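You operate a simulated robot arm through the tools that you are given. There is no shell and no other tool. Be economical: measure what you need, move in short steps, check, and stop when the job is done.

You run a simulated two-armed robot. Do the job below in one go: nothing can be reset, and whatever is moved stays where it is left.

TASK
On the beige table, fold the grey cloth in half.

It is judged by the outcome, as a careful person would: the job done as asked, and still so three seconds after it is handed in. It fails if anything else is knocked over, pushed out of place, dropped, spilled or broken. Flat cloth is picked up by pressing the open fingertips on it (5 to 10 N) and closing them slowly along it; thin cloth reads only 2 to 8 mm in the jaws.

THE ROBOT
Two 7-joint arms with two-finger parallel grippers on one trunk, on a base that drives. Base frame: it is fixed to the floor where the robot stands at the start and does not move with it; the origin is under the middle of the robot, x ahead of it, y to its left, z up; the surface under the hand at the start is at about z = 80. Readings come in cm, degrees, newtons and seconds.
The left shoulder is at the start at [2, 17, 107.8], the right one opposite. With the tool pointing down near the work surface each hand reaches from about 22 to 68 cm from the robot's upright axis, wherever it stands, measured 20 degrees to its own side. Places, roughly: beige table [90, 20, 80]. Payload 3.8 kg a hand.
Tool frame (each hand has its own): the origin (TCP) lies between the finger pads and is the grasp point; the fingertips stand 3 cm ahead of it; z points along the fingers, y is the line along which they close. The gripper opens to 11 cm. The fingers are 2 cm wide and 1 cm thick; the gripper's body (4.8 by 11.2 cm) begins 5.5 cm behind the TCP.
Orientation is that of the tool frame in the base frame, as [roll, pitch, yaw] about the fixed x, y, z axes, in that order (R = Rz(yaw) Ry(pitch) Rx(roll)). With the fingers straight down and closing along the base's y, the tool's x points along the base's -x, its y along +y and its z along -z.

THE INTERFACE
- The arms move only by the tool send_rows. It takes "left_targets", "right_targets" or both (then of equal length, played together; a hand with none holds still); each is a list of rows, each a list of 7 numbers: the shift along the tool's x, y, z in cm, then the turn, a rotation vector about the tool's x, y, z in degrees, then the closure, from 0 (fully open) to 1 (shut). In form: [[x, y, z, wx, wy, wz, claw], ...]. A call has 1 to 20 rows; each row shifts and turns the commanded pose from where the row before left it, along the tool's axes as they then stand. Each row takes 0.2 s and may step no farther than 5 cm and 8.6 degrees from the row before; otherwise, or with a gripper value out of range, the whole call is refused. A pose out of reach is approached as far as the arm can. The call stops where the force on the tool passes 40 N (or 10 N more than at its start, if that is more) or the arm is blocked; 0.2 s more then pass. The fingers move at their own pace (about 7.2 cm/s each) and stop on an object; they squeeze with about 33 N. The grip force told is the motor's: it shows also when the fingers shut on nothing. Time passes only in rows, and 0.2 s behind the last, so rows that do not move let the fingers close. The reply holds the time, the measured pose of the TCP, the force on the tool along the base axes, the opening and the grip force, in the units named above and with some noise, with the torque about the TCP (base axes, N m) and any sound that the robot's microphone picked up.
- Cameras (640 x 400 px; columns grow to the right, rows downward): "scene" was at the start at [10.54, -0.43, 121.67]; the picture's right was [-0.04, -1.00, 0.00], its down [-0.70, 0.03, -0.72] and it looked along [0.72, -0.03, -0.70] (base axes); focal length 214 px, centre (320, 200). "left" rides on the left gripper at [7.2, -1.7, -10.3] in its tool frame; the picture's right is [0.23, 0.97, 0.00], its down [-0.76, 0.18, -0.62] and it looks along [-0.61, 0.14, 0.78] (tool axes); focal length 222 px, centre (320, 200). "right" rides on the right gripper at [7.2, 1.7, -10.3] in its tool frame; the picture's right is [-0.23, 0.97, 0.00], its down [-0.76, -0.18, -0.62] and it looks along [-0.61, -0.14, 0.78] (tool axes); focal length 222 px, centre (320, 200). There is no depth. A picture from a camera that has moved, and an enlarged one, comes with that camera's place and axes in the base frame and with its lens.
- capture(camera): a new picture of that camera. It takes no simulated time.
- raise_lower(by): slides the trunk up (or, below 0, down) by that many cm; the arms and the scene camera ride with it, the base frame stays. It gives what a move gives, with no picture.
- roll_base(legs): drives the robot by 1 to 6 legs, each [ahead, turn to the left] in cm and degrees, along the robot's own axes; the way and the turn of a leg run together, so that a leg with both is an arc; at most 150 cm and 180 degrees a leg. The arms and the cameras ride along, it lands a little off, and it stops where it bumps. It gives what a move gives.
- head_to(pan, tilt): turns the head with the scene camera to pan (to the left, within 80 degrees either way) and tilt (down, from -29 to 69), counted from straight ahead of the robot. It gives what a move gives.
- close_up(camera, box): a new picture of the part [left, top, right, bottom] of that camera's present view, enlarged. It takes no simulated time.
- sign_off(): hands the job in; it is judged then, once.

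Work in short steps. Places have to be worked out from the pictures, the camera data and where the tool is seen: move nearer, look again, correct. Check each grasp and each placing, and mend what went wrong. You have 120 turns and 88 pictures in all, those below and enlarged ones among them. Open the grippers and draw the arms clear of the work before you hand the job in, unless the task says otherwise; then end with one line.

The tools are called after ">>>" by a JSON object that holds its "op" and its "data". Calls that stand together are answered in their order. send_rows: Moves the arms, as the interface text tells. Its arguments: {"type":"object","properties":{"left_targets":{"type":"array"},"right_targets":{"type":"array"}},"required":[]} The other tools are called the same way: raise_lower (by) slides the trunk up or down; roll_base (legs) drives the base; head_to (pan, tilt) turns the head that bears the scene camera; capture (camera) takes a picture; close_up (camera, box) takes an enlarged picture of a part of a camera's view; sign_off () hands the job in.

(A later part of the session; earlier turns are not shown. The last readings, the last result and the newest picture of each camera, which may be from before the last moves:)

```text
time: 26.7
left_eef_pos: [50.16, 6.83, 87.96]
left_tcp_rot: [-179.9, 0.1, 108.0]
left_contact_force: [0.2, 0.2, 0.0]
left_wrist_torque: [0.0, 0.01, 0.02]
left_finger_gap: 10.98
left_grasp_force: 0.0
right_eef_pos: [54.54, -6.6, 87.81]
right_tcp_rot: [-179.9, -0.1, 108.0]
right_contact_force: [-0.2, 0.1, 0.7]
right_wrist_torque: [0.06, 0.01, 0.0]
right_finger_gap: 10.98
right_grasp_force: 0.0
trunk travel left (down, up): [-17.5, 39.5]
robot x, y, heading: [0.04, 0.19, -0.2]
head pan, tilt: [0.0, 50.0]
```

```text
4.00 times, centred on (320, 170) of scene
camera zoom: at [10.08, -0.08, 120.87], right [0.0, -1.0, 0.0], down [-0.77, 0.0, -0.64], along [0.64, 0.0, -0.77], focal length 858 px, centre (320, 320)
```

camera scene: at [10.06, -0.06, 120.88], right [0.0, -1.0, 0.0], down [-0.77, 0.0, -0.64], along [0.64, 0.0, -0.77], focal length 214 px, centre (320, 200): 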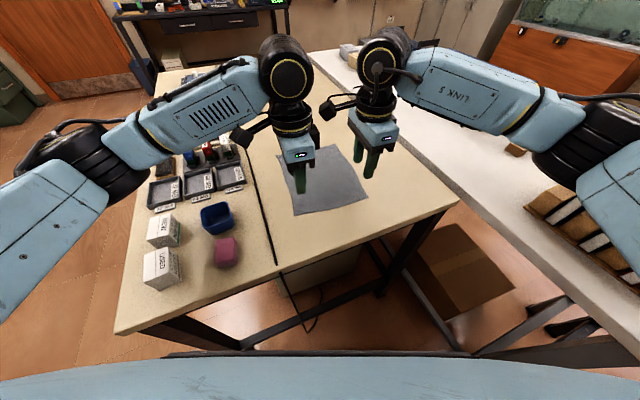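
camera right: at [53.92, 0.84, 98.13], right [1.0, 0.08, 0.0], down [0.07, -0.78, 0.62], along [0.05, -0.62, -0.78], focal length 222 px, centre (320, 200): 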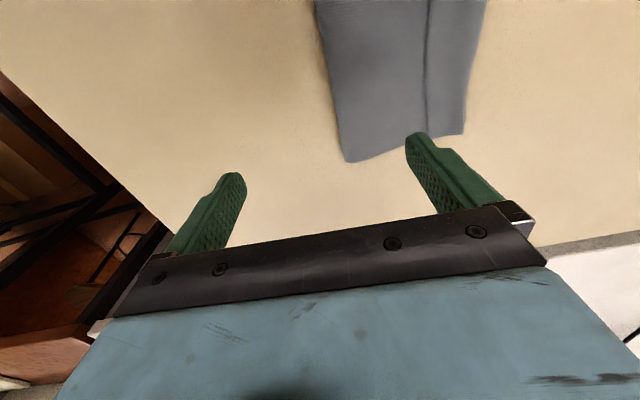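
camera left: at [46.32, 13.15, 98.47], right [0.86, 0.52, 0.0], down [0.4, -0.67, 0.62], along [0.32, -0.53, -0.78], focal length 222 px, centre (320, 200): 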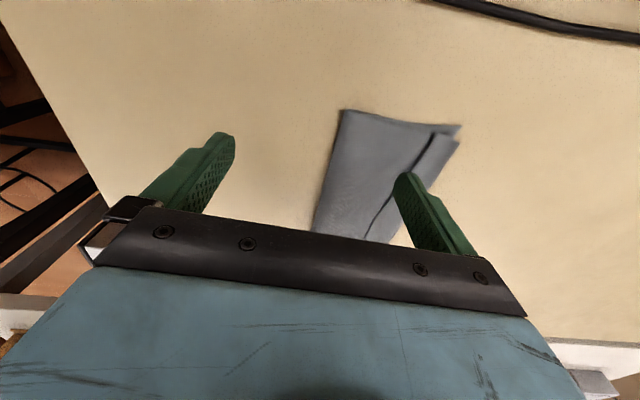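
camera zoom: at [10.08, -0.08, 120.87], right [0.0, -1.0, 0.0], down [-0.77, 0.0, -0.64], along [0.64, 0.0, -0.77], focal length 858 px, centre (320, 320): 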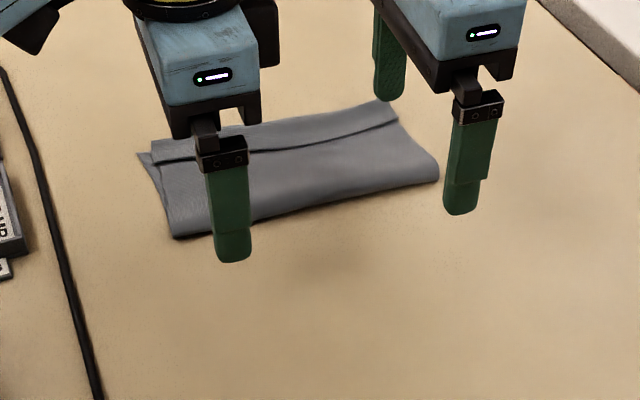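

The finger positions look right, with the far fingers just on the near side of the flap's free edge. I descend to about 3 mm above the table and check forces.

>>> {"op": "send_rows", "data": {"left_targets": [[0, 0, 2, 0, 0, 0, 0], [0, 0, 1.5, 0, 0, 0, 0], [0, 0, 0.6, 0, 0, 0, 0], [0, 0, 0.35, 0, 0, 0, 0], [0, 0, 0, 0, 0, 0, 0]], "right_targets": [[0, 0, 2, 0, 0, 0, 0], [0, 0, 1.5, 0, 0, 0, 0], [0, 0, 0.6, 0, 0, 0, 0], [0, 0, 0.2, 0, 0, 0, 0], [0, 0, 0, 0, 0, 0, 0]]}}

>>> {"op": "capture", "data": {"camera": "left"}}

>>> {"op": "capture", "data": {"camera": "right"}}

```text
time: 27.9
left_eef_pos: [50.29, 6.87, 83.56]
left_tcp_rot: [-180.0, 0.0, 108.2]
left_contact_force: [0.0, 0.6, 0.1]
left_wrist_torque: [-0.03, 0.01, -0.01]
left_finger_gap: 11.0
left_grasp_force: 0.1
right_eef_pos: [54.58, -6.78, 83.5]
right_tcp_rot: [180.0, 0.0, 108.0]
right_contact_force: [-0.3, -0.9, -0.5]
right_wrist_torque: [0.03, 0.02, -0.01]
right_finger_gap: 10.99
right_grasp_force: 0.1
trunk travel left (down, up): [-17.5, 39.5]
robot x, y, heading: [-0.14, 0.04, -0.1]
head pan, tilt: [0.0, 50.0]
```

```text
53 pictures are left
camera left: at [46.33, 13.24, 93.93], right [0.85, 0.52, 0.0], down [0.41, -0.67, 0.62], along [0.32, -0.53, -0.78], focal length 222 px, centre (320, 200)
```

left: 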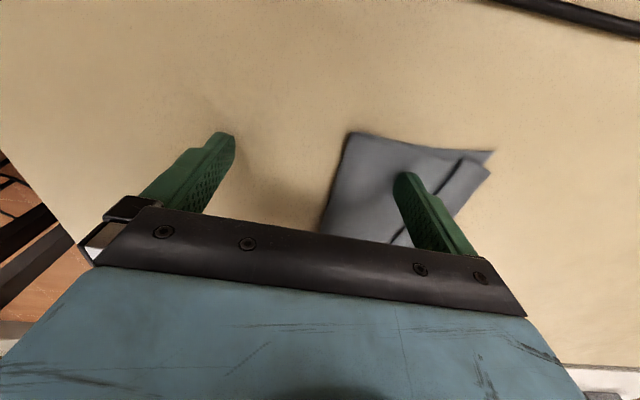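

```text
52 pictures are left
camera right: at [54.0, 0.79, 93.95], right [1.0, 0.08, 0.0], down [0.07, -0.78, 0.62], along [0.05, -0.62, -0.78], focal length 222 px, centre (320, 200)
```

right: 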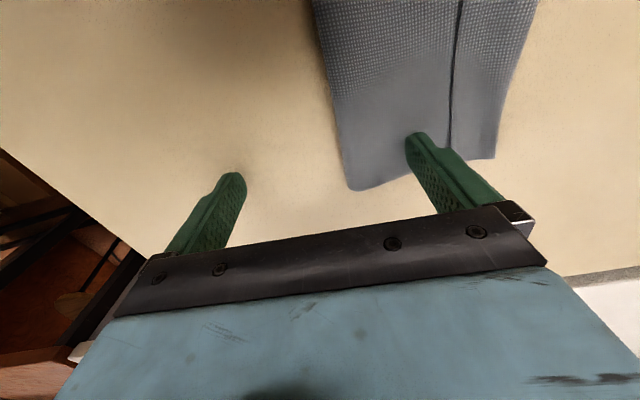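

No contact force yet, and the tips are on the near side of the flap edge. I lower 1 mm and push outward 4 cm slowly.

>>> {"op": "send_rows", "data": {"left_targets": [[0, 0, 0.1, 0, 0, 0, 0], [0, 0.5, 0, 0, 0, 0, 0], [0, 0.5, 0, 0, 0, 0, 0], [0, 0.5, 0, 0, 0, 0, 0], [0, 0.5, 0, 0, 0, 0, 0], [0, 0.5, 0, 0, 0, 0, 0], [0, 0.5, 0, 0, 0, 0, 0], [0, 0.5, 0, 0, 0, 0, 0], [0, 0.5, 0, 0, 0, 0, 0]], "right_targets": [[0, 0, 0.05, 0, 0, 0, 0], [0, 0.5, 0, 0, 0, 0, 0], [0, 0.5, 0, 0, 0, 0, 0], [0, 0.5, 0, 0, 0, 0, 0], [0, 0.5, 0, 0, 0, 0, 0], [0, 0.5, 0, 0, 0, 0, 0], [0, 0.5, 0, 0, 0, 0, 0], [0, 0.5, 0, 0, 0, 0, 0], [0, 0.5, 0, 0, 0, 0, 0]]}}

>>> {"op": "capture", "data": {"camera": "left"}}

>>> {"op": "capture", "data": {"camera": "right"}}

>>> {"op": "close_up", "data": {"camera": "scene", "box": [264, 135, 360, 195]}}

```text
time: 29.9
left_eef_pos: [53.98, 8.12, 83.34]
left_tcp_rot: [-179.9, 0.0, 108.1]
left_contact_force: [-0.6, 0.0, 0.9]
left_wrist_torque: [-0.01, 0.03, 0.0]
left_finger_gap: 10.99
left_grasp_force: 0.0
right_eef_pos: [58.6, -5.2, 83.67]
right_tcp_rot: [-180.0, 0.1, 108.1]
right_contact_force: [0.3, 0.1, 0.0]
right_wrist_torque: [-0.01, 0.03, 0.01]
right_finger_gap: 11.01
right_grasp_force: 0.1
trunk travel left (down, up): [-17.5, 39.5]
robot x, y, heading: [-0.01, -0.05, -0.0]
head pan, tilt: [0.0, 50.0]
```

```text
51 pictures are left
camera left: at [50.06, 14.5, 93.85], right [0.86, 0.52, 0.0], down [0.41, -0.67, 0.62], along [0.32, -0.53, -0.78], focal length 222 px, centre (320, 200)
```

left: 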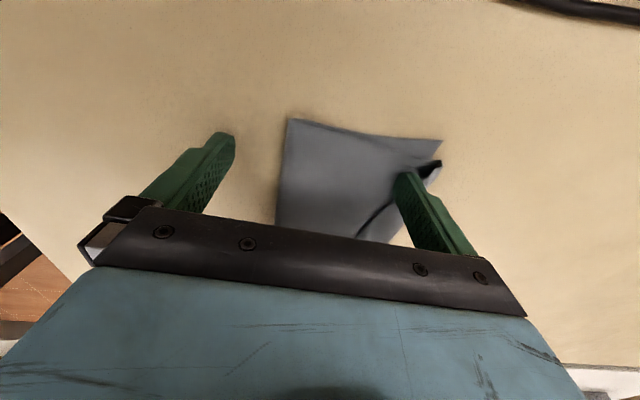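

```text
50 pictures are left
camera right: at [57.93, 2.1, 94.02], right [1.0, 0.09, 0.0], down [0.07, -0.78, 0.62], along [0.05, -0.62, -0.78], focal length 222 px, centre (320, 200)
```

right: 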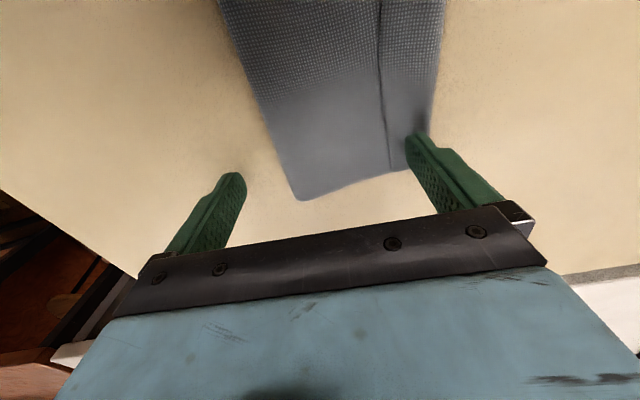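

```text
6.67 times, centred on (312, 165) of scene
camera zoom: at [10.06, -0.05, 120.87], right [0.0, -1.0, 0.0], down [-0.77, 0.0, -0.64], along [0.64, 0.0, -0.77], focal length 1430 px, centre (373, 433)
```

zoom: 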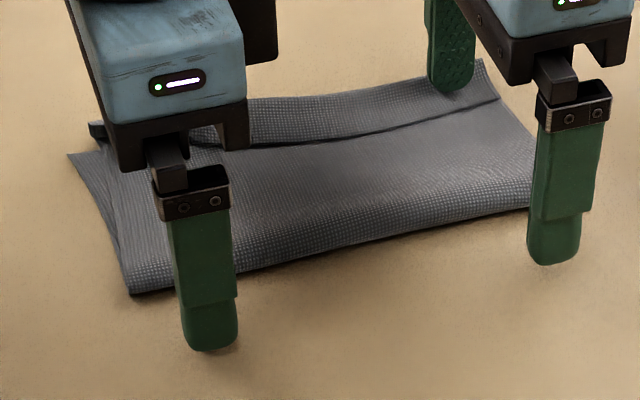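

The left side is flipping (the flap stands up there), but the right finger rode over the top. I push the left 2.3 cm further and take the right back to start, set 3 mm lower.

>>> {"op": "send_rows", "data": {"left_targets": [[0, 0.5, 0, 0, 0, 0, 0], [0, 0.5, 0, 0, 0, 0, 0], [0, 0.5, -0.1, 0, 0, 0, 0], [0, 0.5, -0.1, 0, 0, 0, 0], [0, 0.3, -0.1, 0, 0, 0, 0], [0, 0, 0, 0, 0, 0, 0], [0, 0, 0, 0, 0, 0, 0]], "right_targets": [[0, 0, -1, 0, 0, 0, 0], [0, -2, -0.5, 0, 0, 0, 0], [0, -2, 0, 0, 0, 0, 0], [0, 0, 1, 0, 0, 0, 0], [0, 0, 0.6, 0, 0, 0, 0], [0, 0, 0.2, 0, 0, 0, 0], [0, 0, 0, 0, 0, 0, 0]]}}

>>> {"op": "capture", "data": {"camera": "left"}}

>>> {"op": "capture", "data": {"camera": "right"}}

>>> {"op": "close_up", "data": {"camera": "scene", "box": [264, 135, 360, 195]}}

```text
time: 31.5
left_eef_pos: [56.14, 8.89, 83.75]
left_tcp_rot: [-180.0, 0.0, 108.1]
left_contact_force: [0.1, 0.5, -0.2]
left_wrist_torque: [-0.03, 0.04, 0.04]
left_finger_gap: 10.99
left_grasp_force: 0.1
right_eef_pos: [54.7, -6.53, 83.28]
right_tcp_rot: [-180.0, 0.0, 108.0]
right_contact_force: [0.5, 0.7, -0.2]
right_wrist_torque: [0.02, -0.01, 0.04]
right_finger_gap: 11.02
right_grasp_force: 0.0
trunk travel left (down, up): [-17.5, 39.5]
robot x, y, heading: [-0.11, 0.49, 0.2]
head pan, tilt: [0.0, 50.0]
```

```text
48 pictures are left
camera left: at [52.21, 15.21, 94.13], right [0.86, 0.52, 0.0], down [0.41, -0.67, 0.62], along [0.32, -0.53, -0.78], focal length 222 px, centre (320, 200)
```

left: 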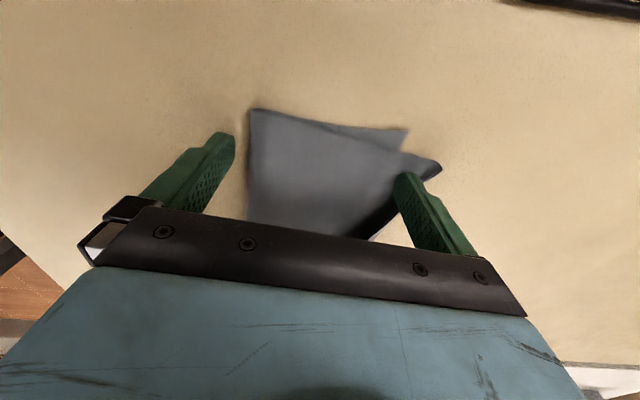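

```text
47 pictures are left
camera right: at [54.06, 0.88, 93.66], right [1.0, 0.08, 0.0], down [0.07, -0.78, 0.62], along [0.05, -0.62, -0.78], focal length 222 px, centre (320, 200)
```

right: 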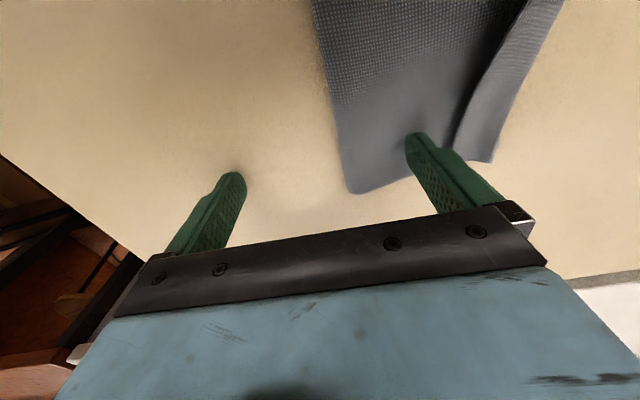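

```text
6.67 times, centred on (312, 165) of scene
camera zoom: at [10.06, -0.06, 120.88], right [0.0, -1.0, 0.0], down [-0.77, 0.0, -0.64], along [0.64, 0.0, -0.77], focal length 1430 px, centre (373, 433)
```

zoom: 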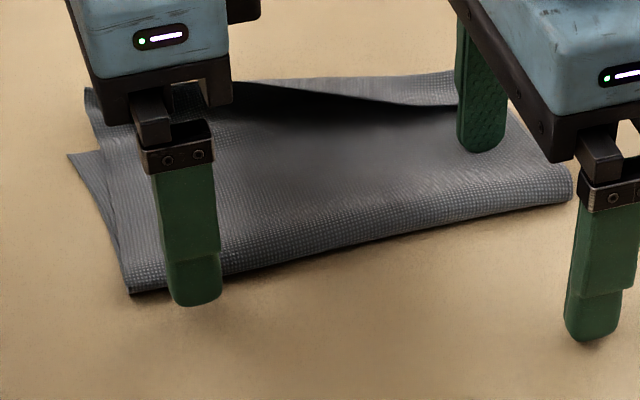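

The left flap is flipped upright past the crease and the opening now reaches the right side. I push the right hand outward at this lower height.

>>> {"op": "send_rows", "data": {"right_targets": [[0, 0.3, 0.05, 0, 0, 0, 0], [0, 0.5, 0, 0, 0, 0, 0], [0, 0.5, 0, 0, 0, 0, 0], [0, 0.5, 0, 0, 0, 0, 0], [0, 0.5, 0, 0, 0, 0, 0], [0, 0.5, 0, 0, 0, 0, 0], [0, 0.5, 0, 0, 0, 0, 0], [0, 0.5, 0, 0, 0, 0, 0], [0, 0.5, 0, 0, 0, 0, 0], [0, 0.5, 0, 0, 0, 0, 0], [0, 0.5, 0, 0, 0, 0, 0], [0, 0.4, 0, 0, 0, 0, 0]]}}

>>> {"op": "capture", "data": {"camera": "right"}}

>>> {"op": "close_up", "data": {"camera": "scene", "box": [264, 135, 360, 195]}}

```text
time: 34.1
left_eef_pos: [56.08, 8.96, 83.78]
left_tcp_rot: [180.0, 0.0, 108.1]
left_contact_force: [-0.1, -0.4, 0.4]
left_wrist_torque: [0.0, -0.01, 0.01]
left_finger_gap: 11.01
left_grasp_force: 0.0
right_eef_pos: [60.12, -4.92, 83.22]
right_tcp_rot: [-179.9, 0.0, 108.0]
right_contact_force: [0.0, -0.6, 0.1]
right_wrist_torque: [0.01, -0.03, 0.0]
right_finger_gap: 10.98
right_grasp_force: 0.1
trunk travel left (down, up): [-17.5, 39.5]
robot x, y, heading: [0.03, -0.03, -0.0]
head pan, tilt: [0.0, 50.0]
```

```text
45 pictures are left
camera right: at [59.49, 2.6, 93.62], right [1.0, 0.08, 0.0], down [0.07, -0.78, 0.62], along [0.05, -0.62, -0.78], focal length 222 px, centre (320, 200)
```

right: 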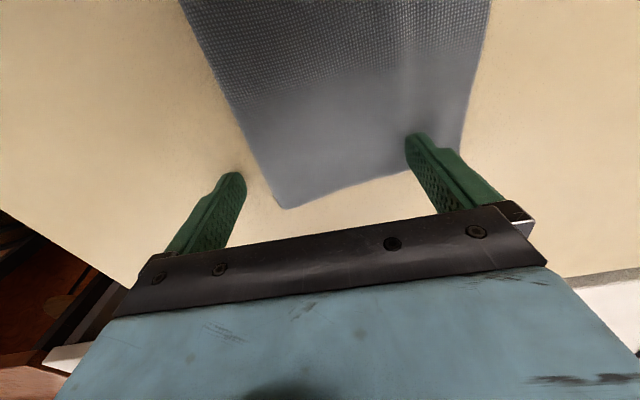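

```text
6.67 times, centred on (312, 165) of scene
camera zoom: at [10.06, -0.05, 120.88], right [0.0, -1.0, 0.0], down [-0.77, 0.0, -0.64], along [0.64, 0.0, -0.77], focal length 1430 px, centre (373, 433)
```

zoom: 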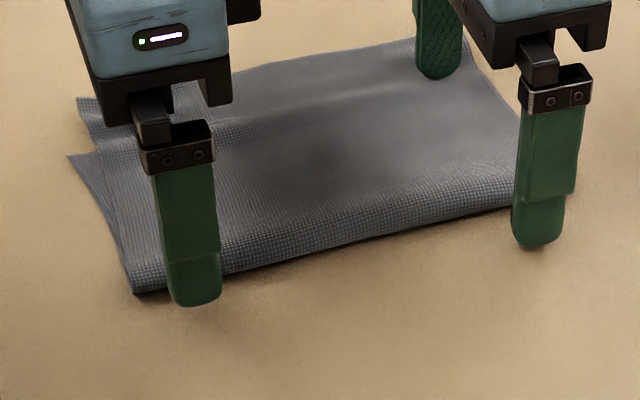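

The flap has flipped fully out. I lift both hands straight up and draw them back to inspect.

>>> {"op": "send_rows", "data": {"left_targets": [[0, 0, -1, 0, 0, 0, 0], [0, 0, -3, 0, 0, 0, 0], [0, 0, -4, 0, 0, 0, 0], [3, -2, -3, 0, 0, 0, 0], [4, -3, 0, 0, 0, 0, 0], [4, -3, 0, 0, 0, 0, 0], [3, -1, 0, 0, 0, 0, 0]], "right_targets": [[0, 0, -1, 0, 0, 0, 0], [0, -0.5, -3, 0, 0, 0, 0], [0, -1, -4, 0, 0, 0, 0], [-3, -1, -3, 0, 0, 0, 0], [-4, -2, 0, 0, 0, 0, 0], [-4, -2, 0, 0, 0, 0, 0], [-3, 0, 0, 0, 0, 0, 0]]}}

>>> {"op": "close_up", "data": {"camera": "scene", "box": [264, 135, 360, 195]}}

>>> {"op": "capture", "data": {"camera": "left"}}

>>> {"op": "capture", "data": {"camera": "scene"}}

```text
time: 35.7
left_eef_pos: [43.25, 19.16, 94.7]
left_tcp_rot: [180.0, 0.1, 108.1]
left_contact_force: [0.0, -0.8, -0.1]
left_wrist_torque: [0.01, 0.02, -0.03]
left_finger_gap: 11.01
left_grasp_force: 0.1
right_eef_pos: [58.26, -19.84, 94.32]
right_tcp_rot: [180.0, -0.1, 108.0]
right_contact_force: [-0.3, 0.2, -0.7]
right_wrist_torque: [0.04, 0.02, -0.02]
right_finger_gap: 11.01
right_grasp_force: 0.0
trunk travel left (down, up): [-17.5, 39.5]
robot x, y, heading: [0.02, 0.16, 0.2]
head pan, tilt: [0.0, 50.0]
```

```text
6.67 times, centred on (312, 165) of scene
camera zoom: at [10.05, -0.04, 120.88], right [0.0, -1.0, 0.0], down [-0.77, 0.0, -0.64], along [0.64, 0.0, -0.77], focal length 1430 px, centre (373, 433)
```

zoom: 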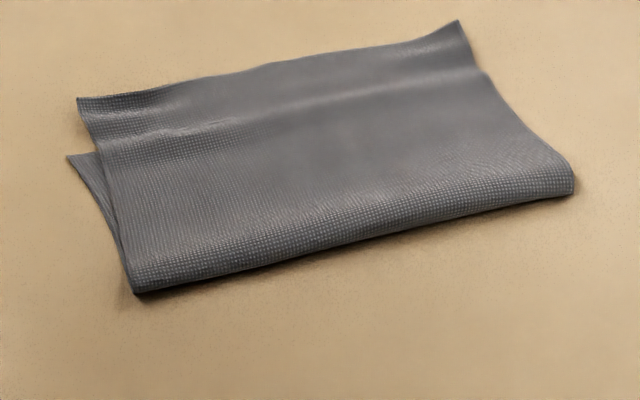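

```text
42 pictures are left
camera left: at [39.37, 25.48, 105.12], right [0.85, 0.52, 0.0], down [0.41, -0.67, 0.62], along [0.32, -0.53, -0.78], focal length 222 px, centre (320, 200)
```

left: 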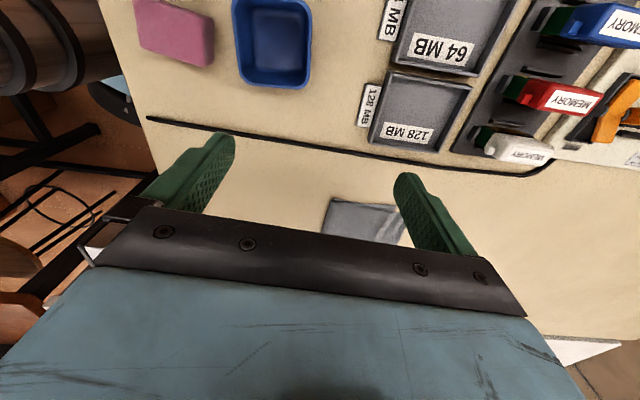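

```text
41 pictures are left
camera scene: at [10.05, -0.04, 120.88], right [0.0, -1.0, 0.0], down [-0.77, 0.0, -0.64], along [0.64, 0.0, -0.77], focal length 214 px, centre (320, 200)
```

scene: 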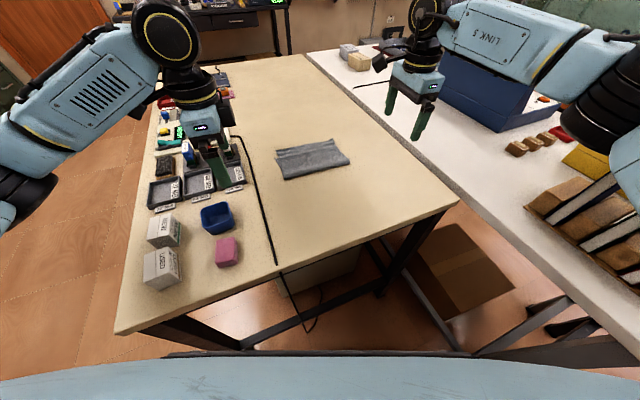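

The cloth is folded, but the top layer seems to overhang the far edge by 2–3 cm. I lift the left hand over the cloth to measure with its camera.

>>> {"op": "send_rows", "data": {"left_targets": [[0, 0, -4, 0, 0, 0, 0], [-3.7, 1.7, -3.3, 0, 0, 0, 0], [-3.75, 1.7, 0, 0, 0, 0, 0], [-3.75, 1.7, 0, 0, 0, 0, 0], [-3.75, 1.7, 0, 0, 0, 0, 0], [-3.75, 1.6, 0, 0, 0, 0, 0], [0, 0, 0, 0, 0, 0, 0]]}}

>>> {"op": "close_up", "data": {"camera": "left", "box": [200, 20, 472, 190]}}

```text
refused: row 2 steps farther than a row can; nothing moved
```

```text
2.35 times, centred on (336, 105) of left
camera zoom: at [39.37, 25.48, 105.12], right [0.85, 0.52, 0.0], down [0.41, -0.67, 0.62], along [0.32, -0.53, -0.78], focal length 523 px, centre (282, 424)
```

zoom: 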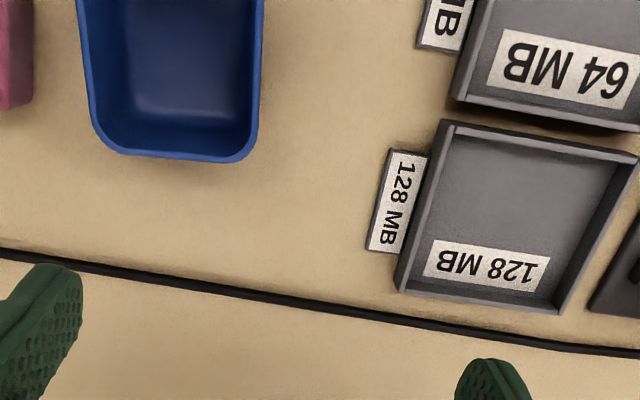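

One row was too long; I'll split it.

>>> {"op": "send_rows", "data": {"left_targets": [[0, 0, -4, 0, 0, 0, 0], [0, 0, -3.3, 0, 0, 0, 0], [-3.7, 1.7, 0, 0, 0, 0, 0], [-3.75, 1.7, 0, 0, 0, 0, 0], [-3.75, 1.7, 0, 0, 0, 0, 0], [-3.75, 1.7, 0, 0, 0, 0, 0], [-3.75, 1.6, 0, 0, 0, 0, 0], [0, 0, 0, 0, 0, 0, 0]]}}

>>> {"op": "close_up", "data": {"camera": "left", "box": [200, 20, 472, 190]}}

```text
time: 37.5
left_eef_pos: [57.28, 4.17, 101.95]
left_tcp_rot: [-180.0, 0.0, 108.0]
left_contact_force: [0.5, 0.0, -0.5]
left_wrist_torque: [-0.03, -0.02, 0.0]
left_finger_gap: 11.02
left_grasp_force: 0.1
right_eef_pos: [58.28, -19.72, 94.4]
right_tcp_rot: [180.0, -0.1, 108.0]
right_contact_force: [0.3, 0.2, 0.0]
right_wrist_torque: [0.02, 0.01, -0.01]
right_finger_gap: 11.0
right_grasp_force: 0.1
trunk travel left (down, up): [-17.5, 39.5]
robot x, y, heading: [-0.05, 0.04, -0.0]
head pan, tilt: [0.0, 50.0]
```

```text
2.35 times, centred on (336, 105) of left
camera zoom: at [53.38, 10.63, 112.46], right [0.86, 0.52, 0.0], down [0.4, -0.67, 0.62], along [0.32, -0.53, -0.78], focal length 523 px, centre (282, 424)
```

zoom: 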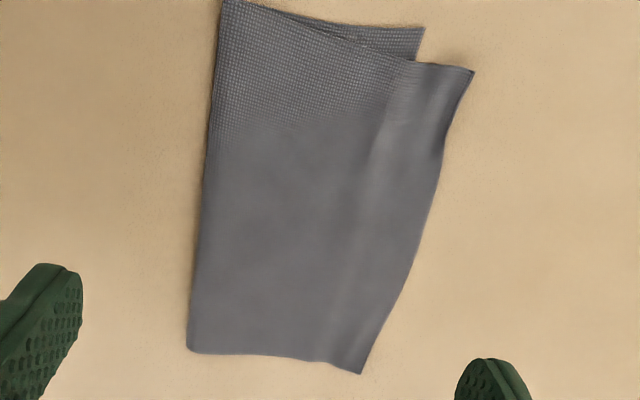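

Measured: top edge at s≈25.2, lower edge at s≈22.1, so there is a 3 cm overhang. I'll re-grip the overhanging edge with the jaws closing along the edge and tilted forward for reach, then lift and re-lay it 3 cm back. First I turn both hands 90°.

>>> {"op": "send_rows", "data": {"left_targets": [[0, 0, 0, 0, 0, -8.2, 0.5], [0, 0, 0, 0, 0, -8.2, 0.8], [0, 0, 0, 0, 0, -8.2, 0.8], [0, 0, 0, 0, 0, -8.2, 0.8], [0, 0, 0, 0, 0, -8.2, 0.8], [0, 0, 0, 0, 0, -8.2, 0.8], [0, 0, 0, 0, 0, -8.2, 0.8], [0, 0, 0, 0, 0, -8.2, 0.8], [0, 0, 0, 0, 0, -8.2, 0.8], [0, 0, 0, 0, 0, -8.2, 0.8], [0, 0, 0, 0, 0, -8, 0.8], [0, 0, 0, 0, 0, 0, 0.8]], "right_targets": [[0, 0, 0, 0, 0, -8.2, 0.5], [0, 0, 0, 0, 0, -8.2, 0.8], [0, 0, 0, 0, 0, -8.2, 0.8], [0, 0, 0, 0, 0, -8.2, 0.8], [0, 0, 0, 0, 0, -8.2, 0.8], [0, 0, 0, 0, 0, -8.2, 0.8], [0, 0, 0, 0, 0, -8.2, 0.8], [0, 0, 0, 0, 0, -8.2, 0.8], [0, 0, 0, 0, 0, -8.2, 0.8], [0, 0, 0, 0, 0, -8.2, 0.8], [0, 0, 0, 0, 0, -8, 0.8], [0, 0, 0, 0, 0, 0, 0.8]]}}

```text
time: 40.1
left_eef_pos: [57.11, 4.14, 102.07]
left_tcp_rot: [-180.0, 0.0, -161.9]
left_contact_force: [0.9, 0.2, 0.3]
left_wrist_torque: [0.03, 0.02, -0.03]
left_finger_gap: 2.21
left_grasp_force: 0.0
right_eef_pos: [58.29, -20.1, 94.33]
right_tcp_rot: [-180.0, 0.0, -161.9]
right_contact_force: [0.1, -0.3, -0.2]
right_wrist_torque: [0.03, 0.03, 0.03]
right_finger_gap: 2.17
right_grasp_force: 0.1
trunk travel left (down, up): [-17.5, 39.5]
robot x, y, heading: [0.05, -0.24, 0.1]
head pan, tilt: [0.0, 50.0]
```

Both hands are turned. Now I tilt them 30° forward and move above the overhanging edge, with TCP heights around 94.

>>> {"op": "send_rows", "data": {"left_targets": [[0, 0, 0, 0, -6, 0, 0.8], [0, 0, 0, 0, -6, 0, 0.8], [0, 0, 0, 0, -6, 0, 0.8], [0, 0, 0, 0, -6, 0, 0.8], [0, 0, 0, 0, -6, 0, 0.8], [-0.27, 0.98, 2, 0, 0, 0, 0.8], [-0.27, 0.98, 2, 0, 0, 0, 0.8], [-0.27, 0.98, 2, 0, 0, 0, 0.8], [-0.27, 0.98, 2, 0, 0, 0, 0.8], [-0.27, 0.98, 2, 0, 0, 0, 0.8], [0, 0, 0, 0, 0, 0, 0.8]], "right_targets": [[0, 0, 0, 0, -6, 0, 0.8], [0, 0, 0, 0, -6, 0, 0.8], [0, 0, 0, 0, -6, 0, 0.8], [0, 0, 0, 0, -6, 0, 0.8], [0, 0, 0, 0, -6, 0, 0.8], [-2.14, 2.8, 1.3, 0, 0, 0, 0.8], [-2.14, 2.8, 1.3, 0, 0, 0, 0.8], [-2.14, 2.8, 1.3, 0, 0, 0, 0.8], [-2.14, 2.8, 1.3, 0, 0, 0, 0.8], [-2.14, 2.8, 1.3, 0, 0, 0, 0.8], [0, 0, 0, 0, 0, 0, 0.8]]}}

>>> {"op": "capture", "data": {"camera": "left"}}

>>> {"op": "capture", "data": {"camera": "right"}}

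>>> {"op": "close_up", "data": {"camera": "scene", "box": [240, 110, 400, 210]}}

```text
time: 42.5
left_eef_pos: [61.42, 10.75, 93.98]
left_tcp_rot: [180.0, 30.0, -161.9]
left_contact_force: [0.0, -0.3, -0.4]
left_wrist_torque: [-0.01, 0.0, 0.0]
left_finger_gap: 2.19
left_grasp_force: 0.1
right_eef_pos: [65.83, -2.87, 93.97]
right_tcp_rot: [-180.0, 30.1, -162.0]
right_contact_force: [0.2, -0.1, -0.5]
right_wrist_torque: [0.03, -0.03, -0.01]
right_finger_gap: 2.22
right_grasp_force: 0.1
trunk travel left (down, up): [-17.5, 39.5]
robot x, y, heading: [-0.26, 0.15, -0.1]
head pan, tilt: [0.0, 50.0]
```

```text
38 pictures are left
camera left: at [50.99, 5.6, 99.46], right [-0.49, 0.86, -0.11], down [0.28, 0.28, 0.92], along [0.83, 0.42, -0.37], focal length 222 px, centre (320, 200)
```

left: 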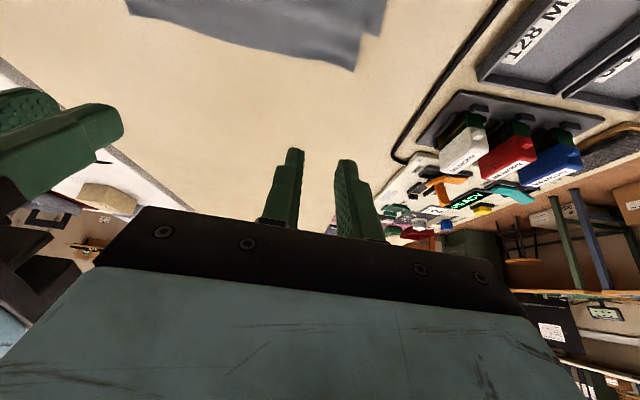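

```text
37 pictures are left
camera right: at [54.41, -4.75, 99.27], right [-0.11, 0.99, 0.11], down [0.39, -0.06, 0.92], along [0.92, 0.15, -0.37], focal length 222 px, centre (320, 200)
```

right: 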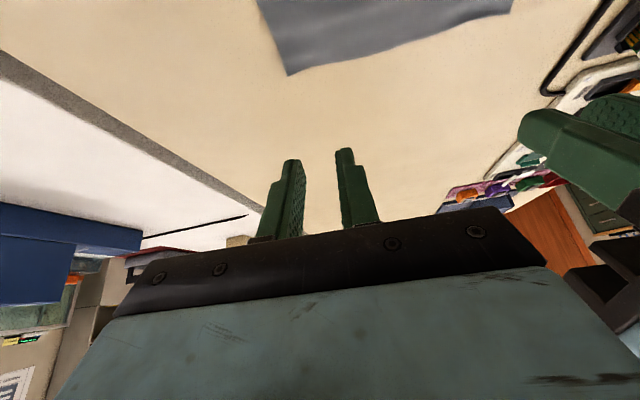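

```text
4.00 times, centred on (320, 160) of scene
camera zoom: at [10.05, -0.09, 120.88], right [0.0, -1.0, 0.0], down [-0.77, 0.0, -0.64], along [0.64, 0.0, -0.77], focal length 858 px, centre (320, 360)
```

zoom: 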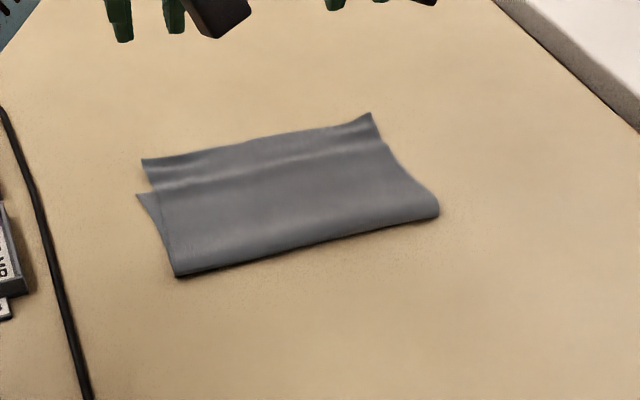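

Tips are aligned above the overhanging corners. I nudge inward and forward slightly and descend to ~1 cm above the cloth.

>>> {"op": "send_rows", "data": {"left_targets": [[-0.6, -0.3, 0.35, 0, 0, 0, 0.8], [1.2, 0, 2.08, 0, 0, 0, 0.8], [1.2, 0, 2.08, 0, 0, 0, 0.8], [1.2, 0, 2.08, 0, 0, 0, 0.8], [1.2, 0, 2.08, 0, 0, 0, 0.8], [0, 0, 0, 0, 0, 0, 0.8]], "right_targets": [[-0.6, 0.4, 0.35, 0, 0, 0, 0.8], [1.2, 0, 2.08, 0, 0, 0, 0.8], [1.2, 0, 2.08, 0, 0, 0, 0.8], [1.2, 0, 2.08, 0, 0, 0, 0.8], [1.2, 0, 2.08, 0, 0, 0, 0.8], [0, 0, 0, 0, 0, 0, 0.8]]}}

>>> {"op": "capture", "data": {"camera": "left"}}

>>> {"op": "capture", "data": {"camera": "right"}}

>>> {"op": "close_up", "data": {"camera": "scene", "box": [240, 110, 400, 210]}}

```text
time: 43.9
left_eef_pos: [62.21, 10.76, 84.36]
left_tcp_rot: [-180.0, 30.0, -161.9]
left_contact_force: [0.2, -0.7, -0.2]
left_wrist_torque: [-0.01, -0.02, 0.0]
left_finger_gap: 2.21
left_grasp_force: 0.0
right_eef_pos: [66.5, -2.4, 84.52]
right_tcp_rot: [179.9, 30.0, -161.9]
right_contact_force: [0.7, -0.3, 0.0]
right_wrist_torque: [-0.04, 0.0, -0.02]
right_finger_gap: 2.2
right_grasp_force: 0.1
trunk travel left (down, up): [-17.5, 39.5]
robot x, y, heading: [-0.25, 0.06, 0.2]
head pan, tilt: [0.0, 50.0]
```

```text
35 pictures are left
camera left: at [51.78, 5.58, 89.82], right [-0.49, 0.86, -0.11], down [0.28, 0.28, 0.92], along [0.83, 0.42, -0.37], focal length 222 px, centre (320, 200)
```

left: 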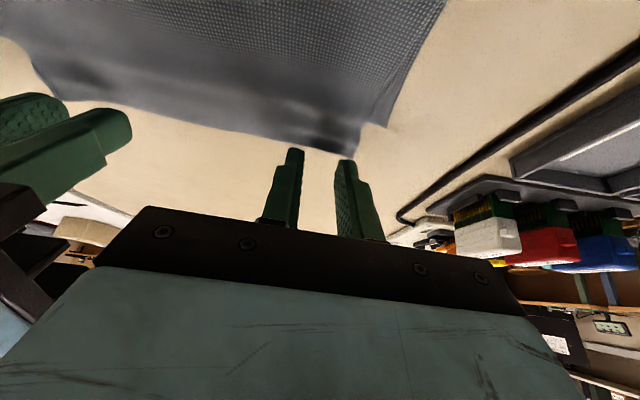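

```text
34 pictures are left
camera right: at [55.04, -4.26, 89.79], right [-0.11, 0.99, 0.11], down [0.39, -0.06, 0.92], along [0.92, 0.15, -0.37], focal length 222 px, centre (320, 200)
```

right: 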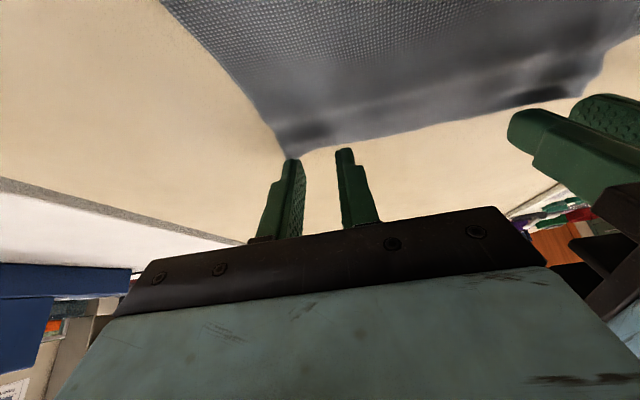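

```text
4.00 times, centred on (320, 160) of scene
camera zoom: at [10.05, -0.06, 120.88], right [0.0, -1.0, 0.0], down [-0.77, 0.0, -0.64], along [0.64, 0.0, -0.77], focal length 858 px, centre (320, 360)
```

zoom: 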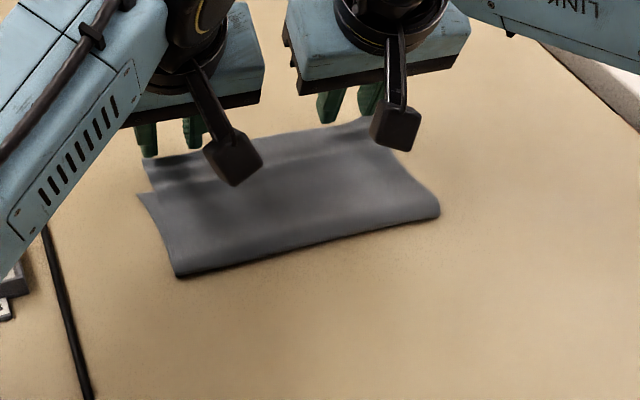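

The contact corners will be ~1.2 cm inside the edge; I back off 0.4 cm and creep down toward contact.

>>> {"op": "send_rows", "data": {"left_targets": [[0.35, 0, -0.2, 0, 0, 0, 0.8], [0.25, 0, 0.43, 0, 0, 0, 0.8], [0.2, 0, 0.35, 0, 0, 0, 0.8], [0.1, 0, 0.17, 0, 0, 0, 0.8], [0, 0, 0, 0, 0, 0, 0.8]], "right_targets": [[0.35, 0, -0.2, 0, 0, 0, 0.8], [0.25, 0, 0.43, 0, 0, 0, 0.8], [0.25, 0, 0.43, 0, 0, 0, 0.8], [0.1, 0, 0.17, 0, 0, 0, 0.8], [0, 0, 0, 0, 0, 0, 0.8]]}}

```text
time: 45.1
left_eef_pos: [61.72, 10.52, 83.35]
left_tcp_rot: [-179.9, 29.9, -161.9]
left_contact_force: [-0.6, 0.2, 0.1]
left_wrist_torque: [-0.01, -0.03, 0.0]
left_finger_gap: 2.22
left_grasp_force: 0.0
right_eef_pos: [66.02, -2.43, 83.2]
right_tcp_rot: [-180.0, 30.1, -161.9]
right_contact_force: [0.1, 0.8, -0.9]
right_wrist_torque: [-0.03, -0.01, 0.0]
right_finger_gap: 2.19
right_grasp_force: 0.1
trunk travel left (down, up): [-17.5, 39.5]
robot x, y, heading: [-0.21, 0.13, -0.0]
head pan, tilt: [0.0, 50.0]
```

Still no contact; continuing by small steps.

>>> {"op": "send_rows", "data": {"left_targets": [[0.05, 0, 0.09, 0, 0, 0, 0.8], [0.05, 0, 0.09, 0, 0, 0, 0.8]], "right_targets": [[0.05, 0, 0.09, 0, 0, 0, 0.8], [0.02, 0, 0.04, 0, 0, 0, 0.8]]}}

```text
time: 45.7
left_eef_pos: [61.73, 10.41, 83.14]
left_tcp_rot: [-180.0, 30.1, -161.9]
left_contact_force: [-0.2, 0.4, 3.3]
left_wrist_torque: [0.06, 0.03, 0.03]
left_finger_gap: 2.19
left_grasp_force: 0.3
right_eef_pos: [66.06, -2.49, 83.32]
right_tcp_rot: [-180.0, 30.2, -162.0]
right_contact_force: [-0.9, -1.0, 6.3]
right_wrist_torque: [-0.03, -0.04, 0.02]
right_finger_gap: 2.19
right_grasp_force: 0.1
trunk travel left (down, up): [-17.5, 39.5]
robot x, y, heading: [0.11, 0.03, -0.0]
head pan, tilt: [0.0, 50.0]
```

Contact is 3 N left and 6 N right. I add a hair on the left and close slowly.

>>> {"op": "send_rows", "data": {"left_targets": [[0.03, 0, 0.05, 0, 0, 0, 0.8], [0, 0, 0, 0, 0, 0, 0.83], [0, 0, 0, 0, 0, 0, 0.86], [0, 0, 0, 0, 0, 0, 0.89], [0, 0, 0, 0, 0, 0, 0.92], [0, 0, 0, 0, 0, 0, 0.95], [0, 0, 0, 0, 0, 0, 0.98], [0, 0, 0, 0, 0, 0, 1], [0, 0, 0, 0, 0, 0, 1], [0, 0, 0, 0, 0, 0, 1]], "right_targets": [[0, 0, 0, 0, 0, 0, 0.8], [0, 0, 0, 0, 0, 0, 0.83], [0, 0, 0, 0, 0, 0, 0.86], [0, 0, 0, 0, 0, 0, 0.89], [0, 0, 0, 0, 0, 0, 0.92], [0, 0, 0, 0, 0, 0, 0.95], [0, 0, 0, 0, 0, 0, 0.98], [0, 0, 0, 0, 0, 0, 1], [0, 0, 0, 0, 0, 0, 1], [0, 0, 0, 0, 0, 0, 1]]}}

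>>> {"op": "capture", "data": {"camera": "left"}}

>>> {"op": "capture", "data": {"camera": "right"}}

```text
time: 47.9
left_eef_pos: [61.69, 10.4, 83.06]
left_tcp_rot: [-179.8, 30.1, -161.9]
left_contact_force: [2.5, -10.5, 9.7]
left_wrist_torque: [-0.29, -0.18, -0.12]
left_finger_gap: 0.19
left_grasp_force: 32.7
right_eef_pos: [65.86, -2.28, 83.28]
right_tcp_rot: [179.9, 30.1, -161.9]
right_contact_force: [-3.2, 10.5, 11.5]
right_wrist_torque: [0.33, 0.0, 0.06]
right_finger_gap: 0.18
right_grasp_force: 33.0
trunk travel left (down, up): [-17.5, 39.5]
robot x, y, heading: [-0.35, 0.38, -0.2]
head pan, tilt: [0.0, 50.0]
```

```text
32 pictures are left
camera left: at [51.24, 5.22, 88.56], right [-0.49, 0.87, -0.12], down [0.27, 0.28, 0.92], along [0.83, 0.42, -0.37], focal length 222 px, centre (320, 200)
```

left: 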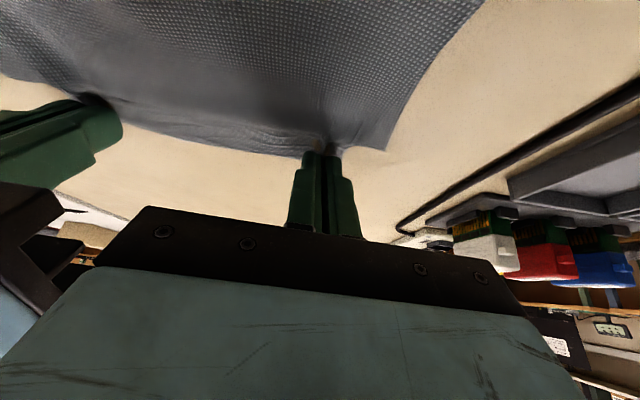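

```text
31 pictures are left
camera right: at [54.47, -4.26, 88.51], right [-0.12, 0.99, 0.12], down [0.38, -0.06, 0.92], along [0.92, 0.15, -0.37], focal length 222 px, centre (320, 200)
```

right: 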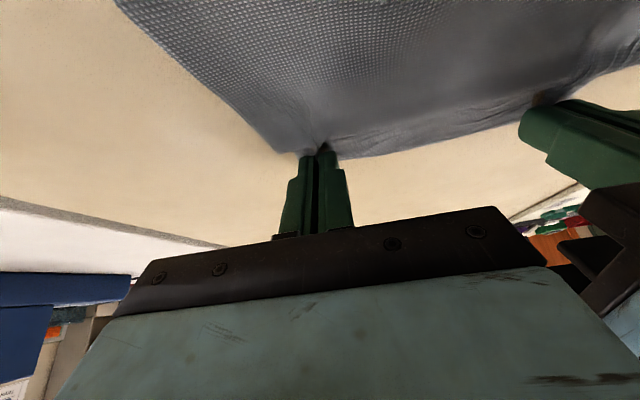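

Both gaps are 2 mm with cloth between and some tension from the gathering. I ease the hands 0.5 cm toward each other while lifting 2.5 cm and moving back 1 cm.

>>> {"op": "send_rows", "data": {"left_targets": [[-0.25, -0.2, -0.43, 0, 0, 0, 1], [-0.06, -0.3, -1.0, 0, 0, 0, 1], [-0.06, 0, -1.0, 0, 0, 0, 1], [0, 0, 0, 0, 0, 0, 1]], "right_targets": [[-0.25, 0.2, -0.43, 0, 0, 0, 1], [-0.06, 0.3, -1.0, 0, 0, 0, 1], [-0.06, 0, -1.0, 0, 0, 0, 1], [0, 0, 0, 0, 0, 0, 1]]}}

>>> {"op": "capture", "data": {"camera": "left"}}

>>> {"op": "capture", "data": {"camera": "right"}}

>>> {"op": "close_up", "data": {"camera": "scene", "box": [240, 110, 400, 210]}}

```text
time: 48.9
left_eef_pos: [61.11, 9.83, 85.21]
left_tcp_rot: [179.9, 29.9, -161.9]
left_contact_force: [0.7, -1.5, -0.2]
left_wrist_torque: [-0.03, -0.02, 0.0]
left_finger_gap: 0.18
left_grasp_force: 33.0
right_eef_pos: [64.94, -2.39, 85.22]
right_tcp_rot: [-179.9, 29.8, -162.0]
right_contact_force: [-0.2, 1.7, -0.1]
right_wrist_torque: [0.06, 0.02, 0.01]
right_finger_gap: 0.16
right_grasp_force: 33.3
trunk travel left (down, up): [-17.5, 39.5]
robot x, y, heading: [-0.03, -0.07, -0.2]
head pan, tilt: [0.0, 50.0]
```

```text
30 pictures are left
camera left: at [50.64, 4.63, 90.68], right [-0.49, 0.86, -0.11], down [0.28, 0.28, 0.92], along [0.83, 0.42, -0.37], focal length 222 px, centre (320, 200)
```

left: 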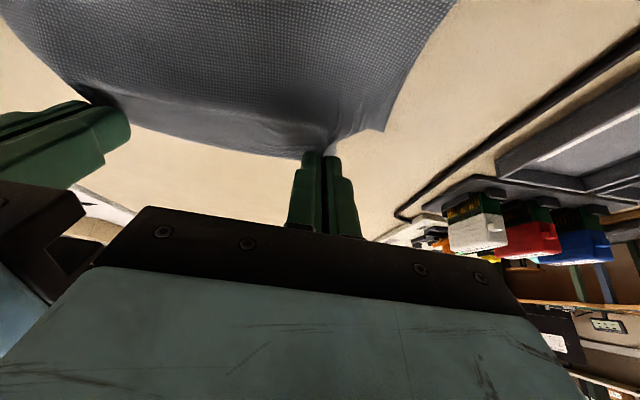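

```text
29 pictures are left
camera right: at [53.6, -4.28, 90.59], right [-0.11, 0.99, 0.11], down [0.39, -0.06, 0.92], along [0.92, 0.15, -0.37], focal length 222 px, centre (320, 200)
```

right: 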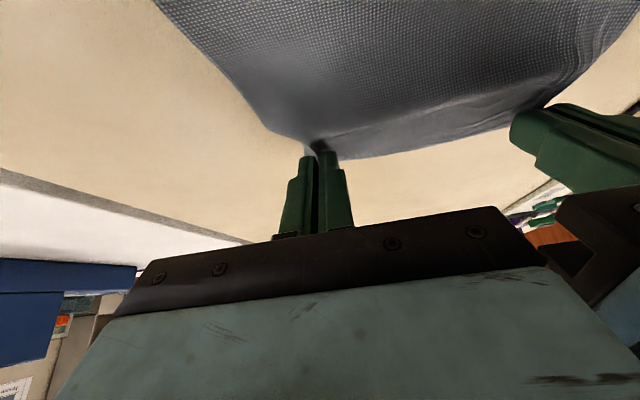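

```text
4.00 times, centred on (320, 160) of scene
camera zoom: at [10.07, -0.06, 120.87], right [0.0, -1.0, 0.0], down [-0.77, 0.0, -0.64], along [0.64, 0.0, -0.77], focal length 858 px, centre (320, 360)
```

zoom: 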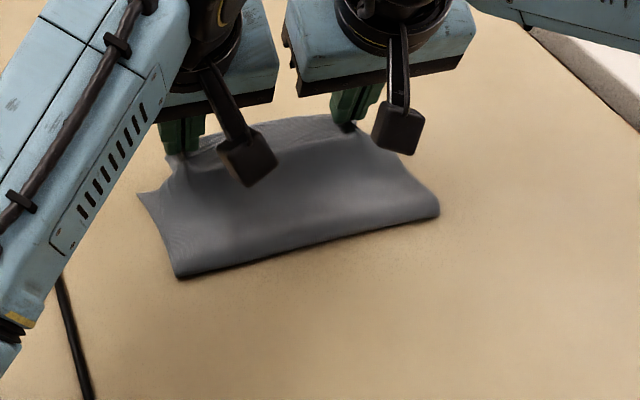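

Both corners are held. I lift further and draw back to let the fold roll nearer, then bring the edge forward and down to a net 1.8 cm back.

>>> {"op": "send_rows", "data": {"left_targets": [[0.08, 0, -1.2, 0, 0, 0, 1], [0.08, 0, -1.2, 0, 0, 0, 1], [0.08, 0, -1.2, 0, 0, 0, 1], [0.866, 0, -0.5, 0, 0, 0, 1], [0.866, 0, -0.5, 0, 0, 0, 1], [0.866, 0, -0.5, 0, 0, 0, 1], [0, 0, 0, 0, 0, 0, 1], [0, 0, 0, 0, 0, 0, 1], [-0.29, 0, 1.09, 0, 0, 0, 1], [-0.29, 0, 1.09, 0, 0, 0, 1], [-0.29, 0, 1.09, 0, 0, 0, 1], [-0.29, 0, 1.09, 0, 0, 0, 1], [0, 0, 0, 0, 0, 0, 1]], "right_targets": [[0.08, 0, -1.2, 0, 0, 0, 1], [0.08, 0, -1.2, 0, 0, 0, 1], [0.08, 0, -1.2, 0, 0, 0, 1], [0.866, 0, -0.5, 0, 0, 0, 1], [0.866, 0, -0.5, 0, 0, 0, 1], [0.866, 0, -0.5, 0, 0, 0, 1], [0, 0, 0, 0, 0, 0, 1], [0, 0, 0, 0, 0, 0, 1], [-0.29, 0, 1.09, 0, 0, 0, 1], [-0.29, 0, 1.09, 0, 0, 0, 1], [-0.29, 0, 1.09, 0, 0, 0, 1], [-0.29, 0, 1.09, 0, 0, 0, 1], [0, 0, 0, 0, 0, 0, 1]]}}

>>> {"op": "close_up", "data": {"camera": "scene", "box": [240, 110, 400, 210]}}

>>> {"op": "capture", "data": {"camera": "left"}}

>>> {"op": "capture", "data": {"camera": "right"}}

```text
time: 51.7
left_eef_pos: [59.35, 9.24, 85.07]
left_tcp_rot: [179.9, 30.1, -161.8]
left_contact_force: [-0.2, -0.3, 0.4]
left_wrist_torque: [0.0, 0.01, -0.03]
left_finger_gap: 0.19
left_grasp_force: 33.6
right_eef_pos: [63.32, -2.85, 85.09]
right_tcp_rot: [180.0, 30.0, -161.9]
right_contact_force: [-1.3, 0.6, 0.6]
right_wrist_torque: [-0.01, -0.03, 0.01]
right_finger_gap: 0.16
right_grasp_force: 33.1
trunk travel left (down, up): [-17.5, 39.5]
robot x, y, heading: [-0.06, 0.14, -0.4]
head pan, tilt: [0.0, 50.0]
```

```text
4.00 times, centred on (320, 160) of scene
camera zoom: at [10.04, -0.07, 120.88], right [0.0, -1.0, 0.0], down [-0.77, 0.0, -0.64], along [0.64, 0.0, -0.77], focal length 858 px, centre (320, 360)
```

zoom: 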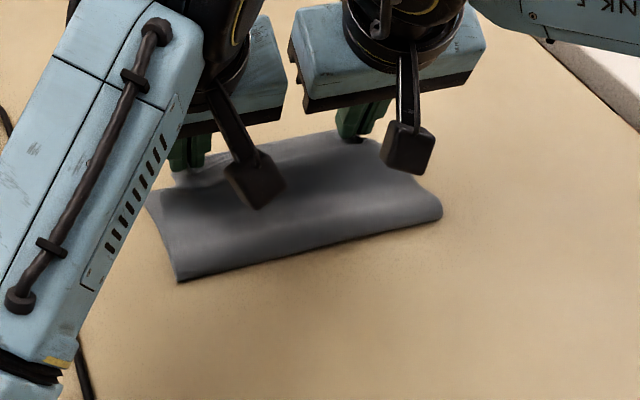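

```text
26 pictures are left
camera left: at [48.9, 4.09, 90.5], right [-0.49, 0.86, -0.11], down [0.28, 0.28, 0.92], along [0.83, 0.42, -0.37], focal length 222 px, centre (320, 200)
```

left: 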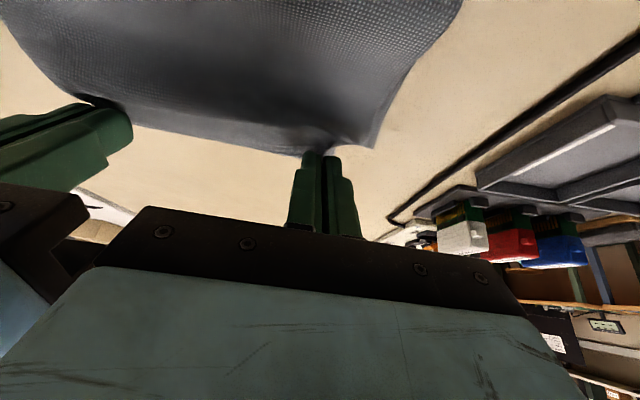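

```text
25 pictures are left
camera right: at [51.92, -4.74, 90.46], right [-0.11, 0.99, 0.11], down [0.39, -0.06, 0.92], along [0.92, 0.15, -0.37], focal length 222 px, centre (320, 200)
```

right: 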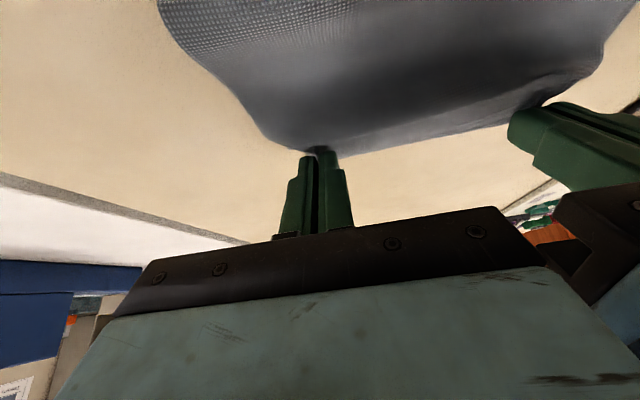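

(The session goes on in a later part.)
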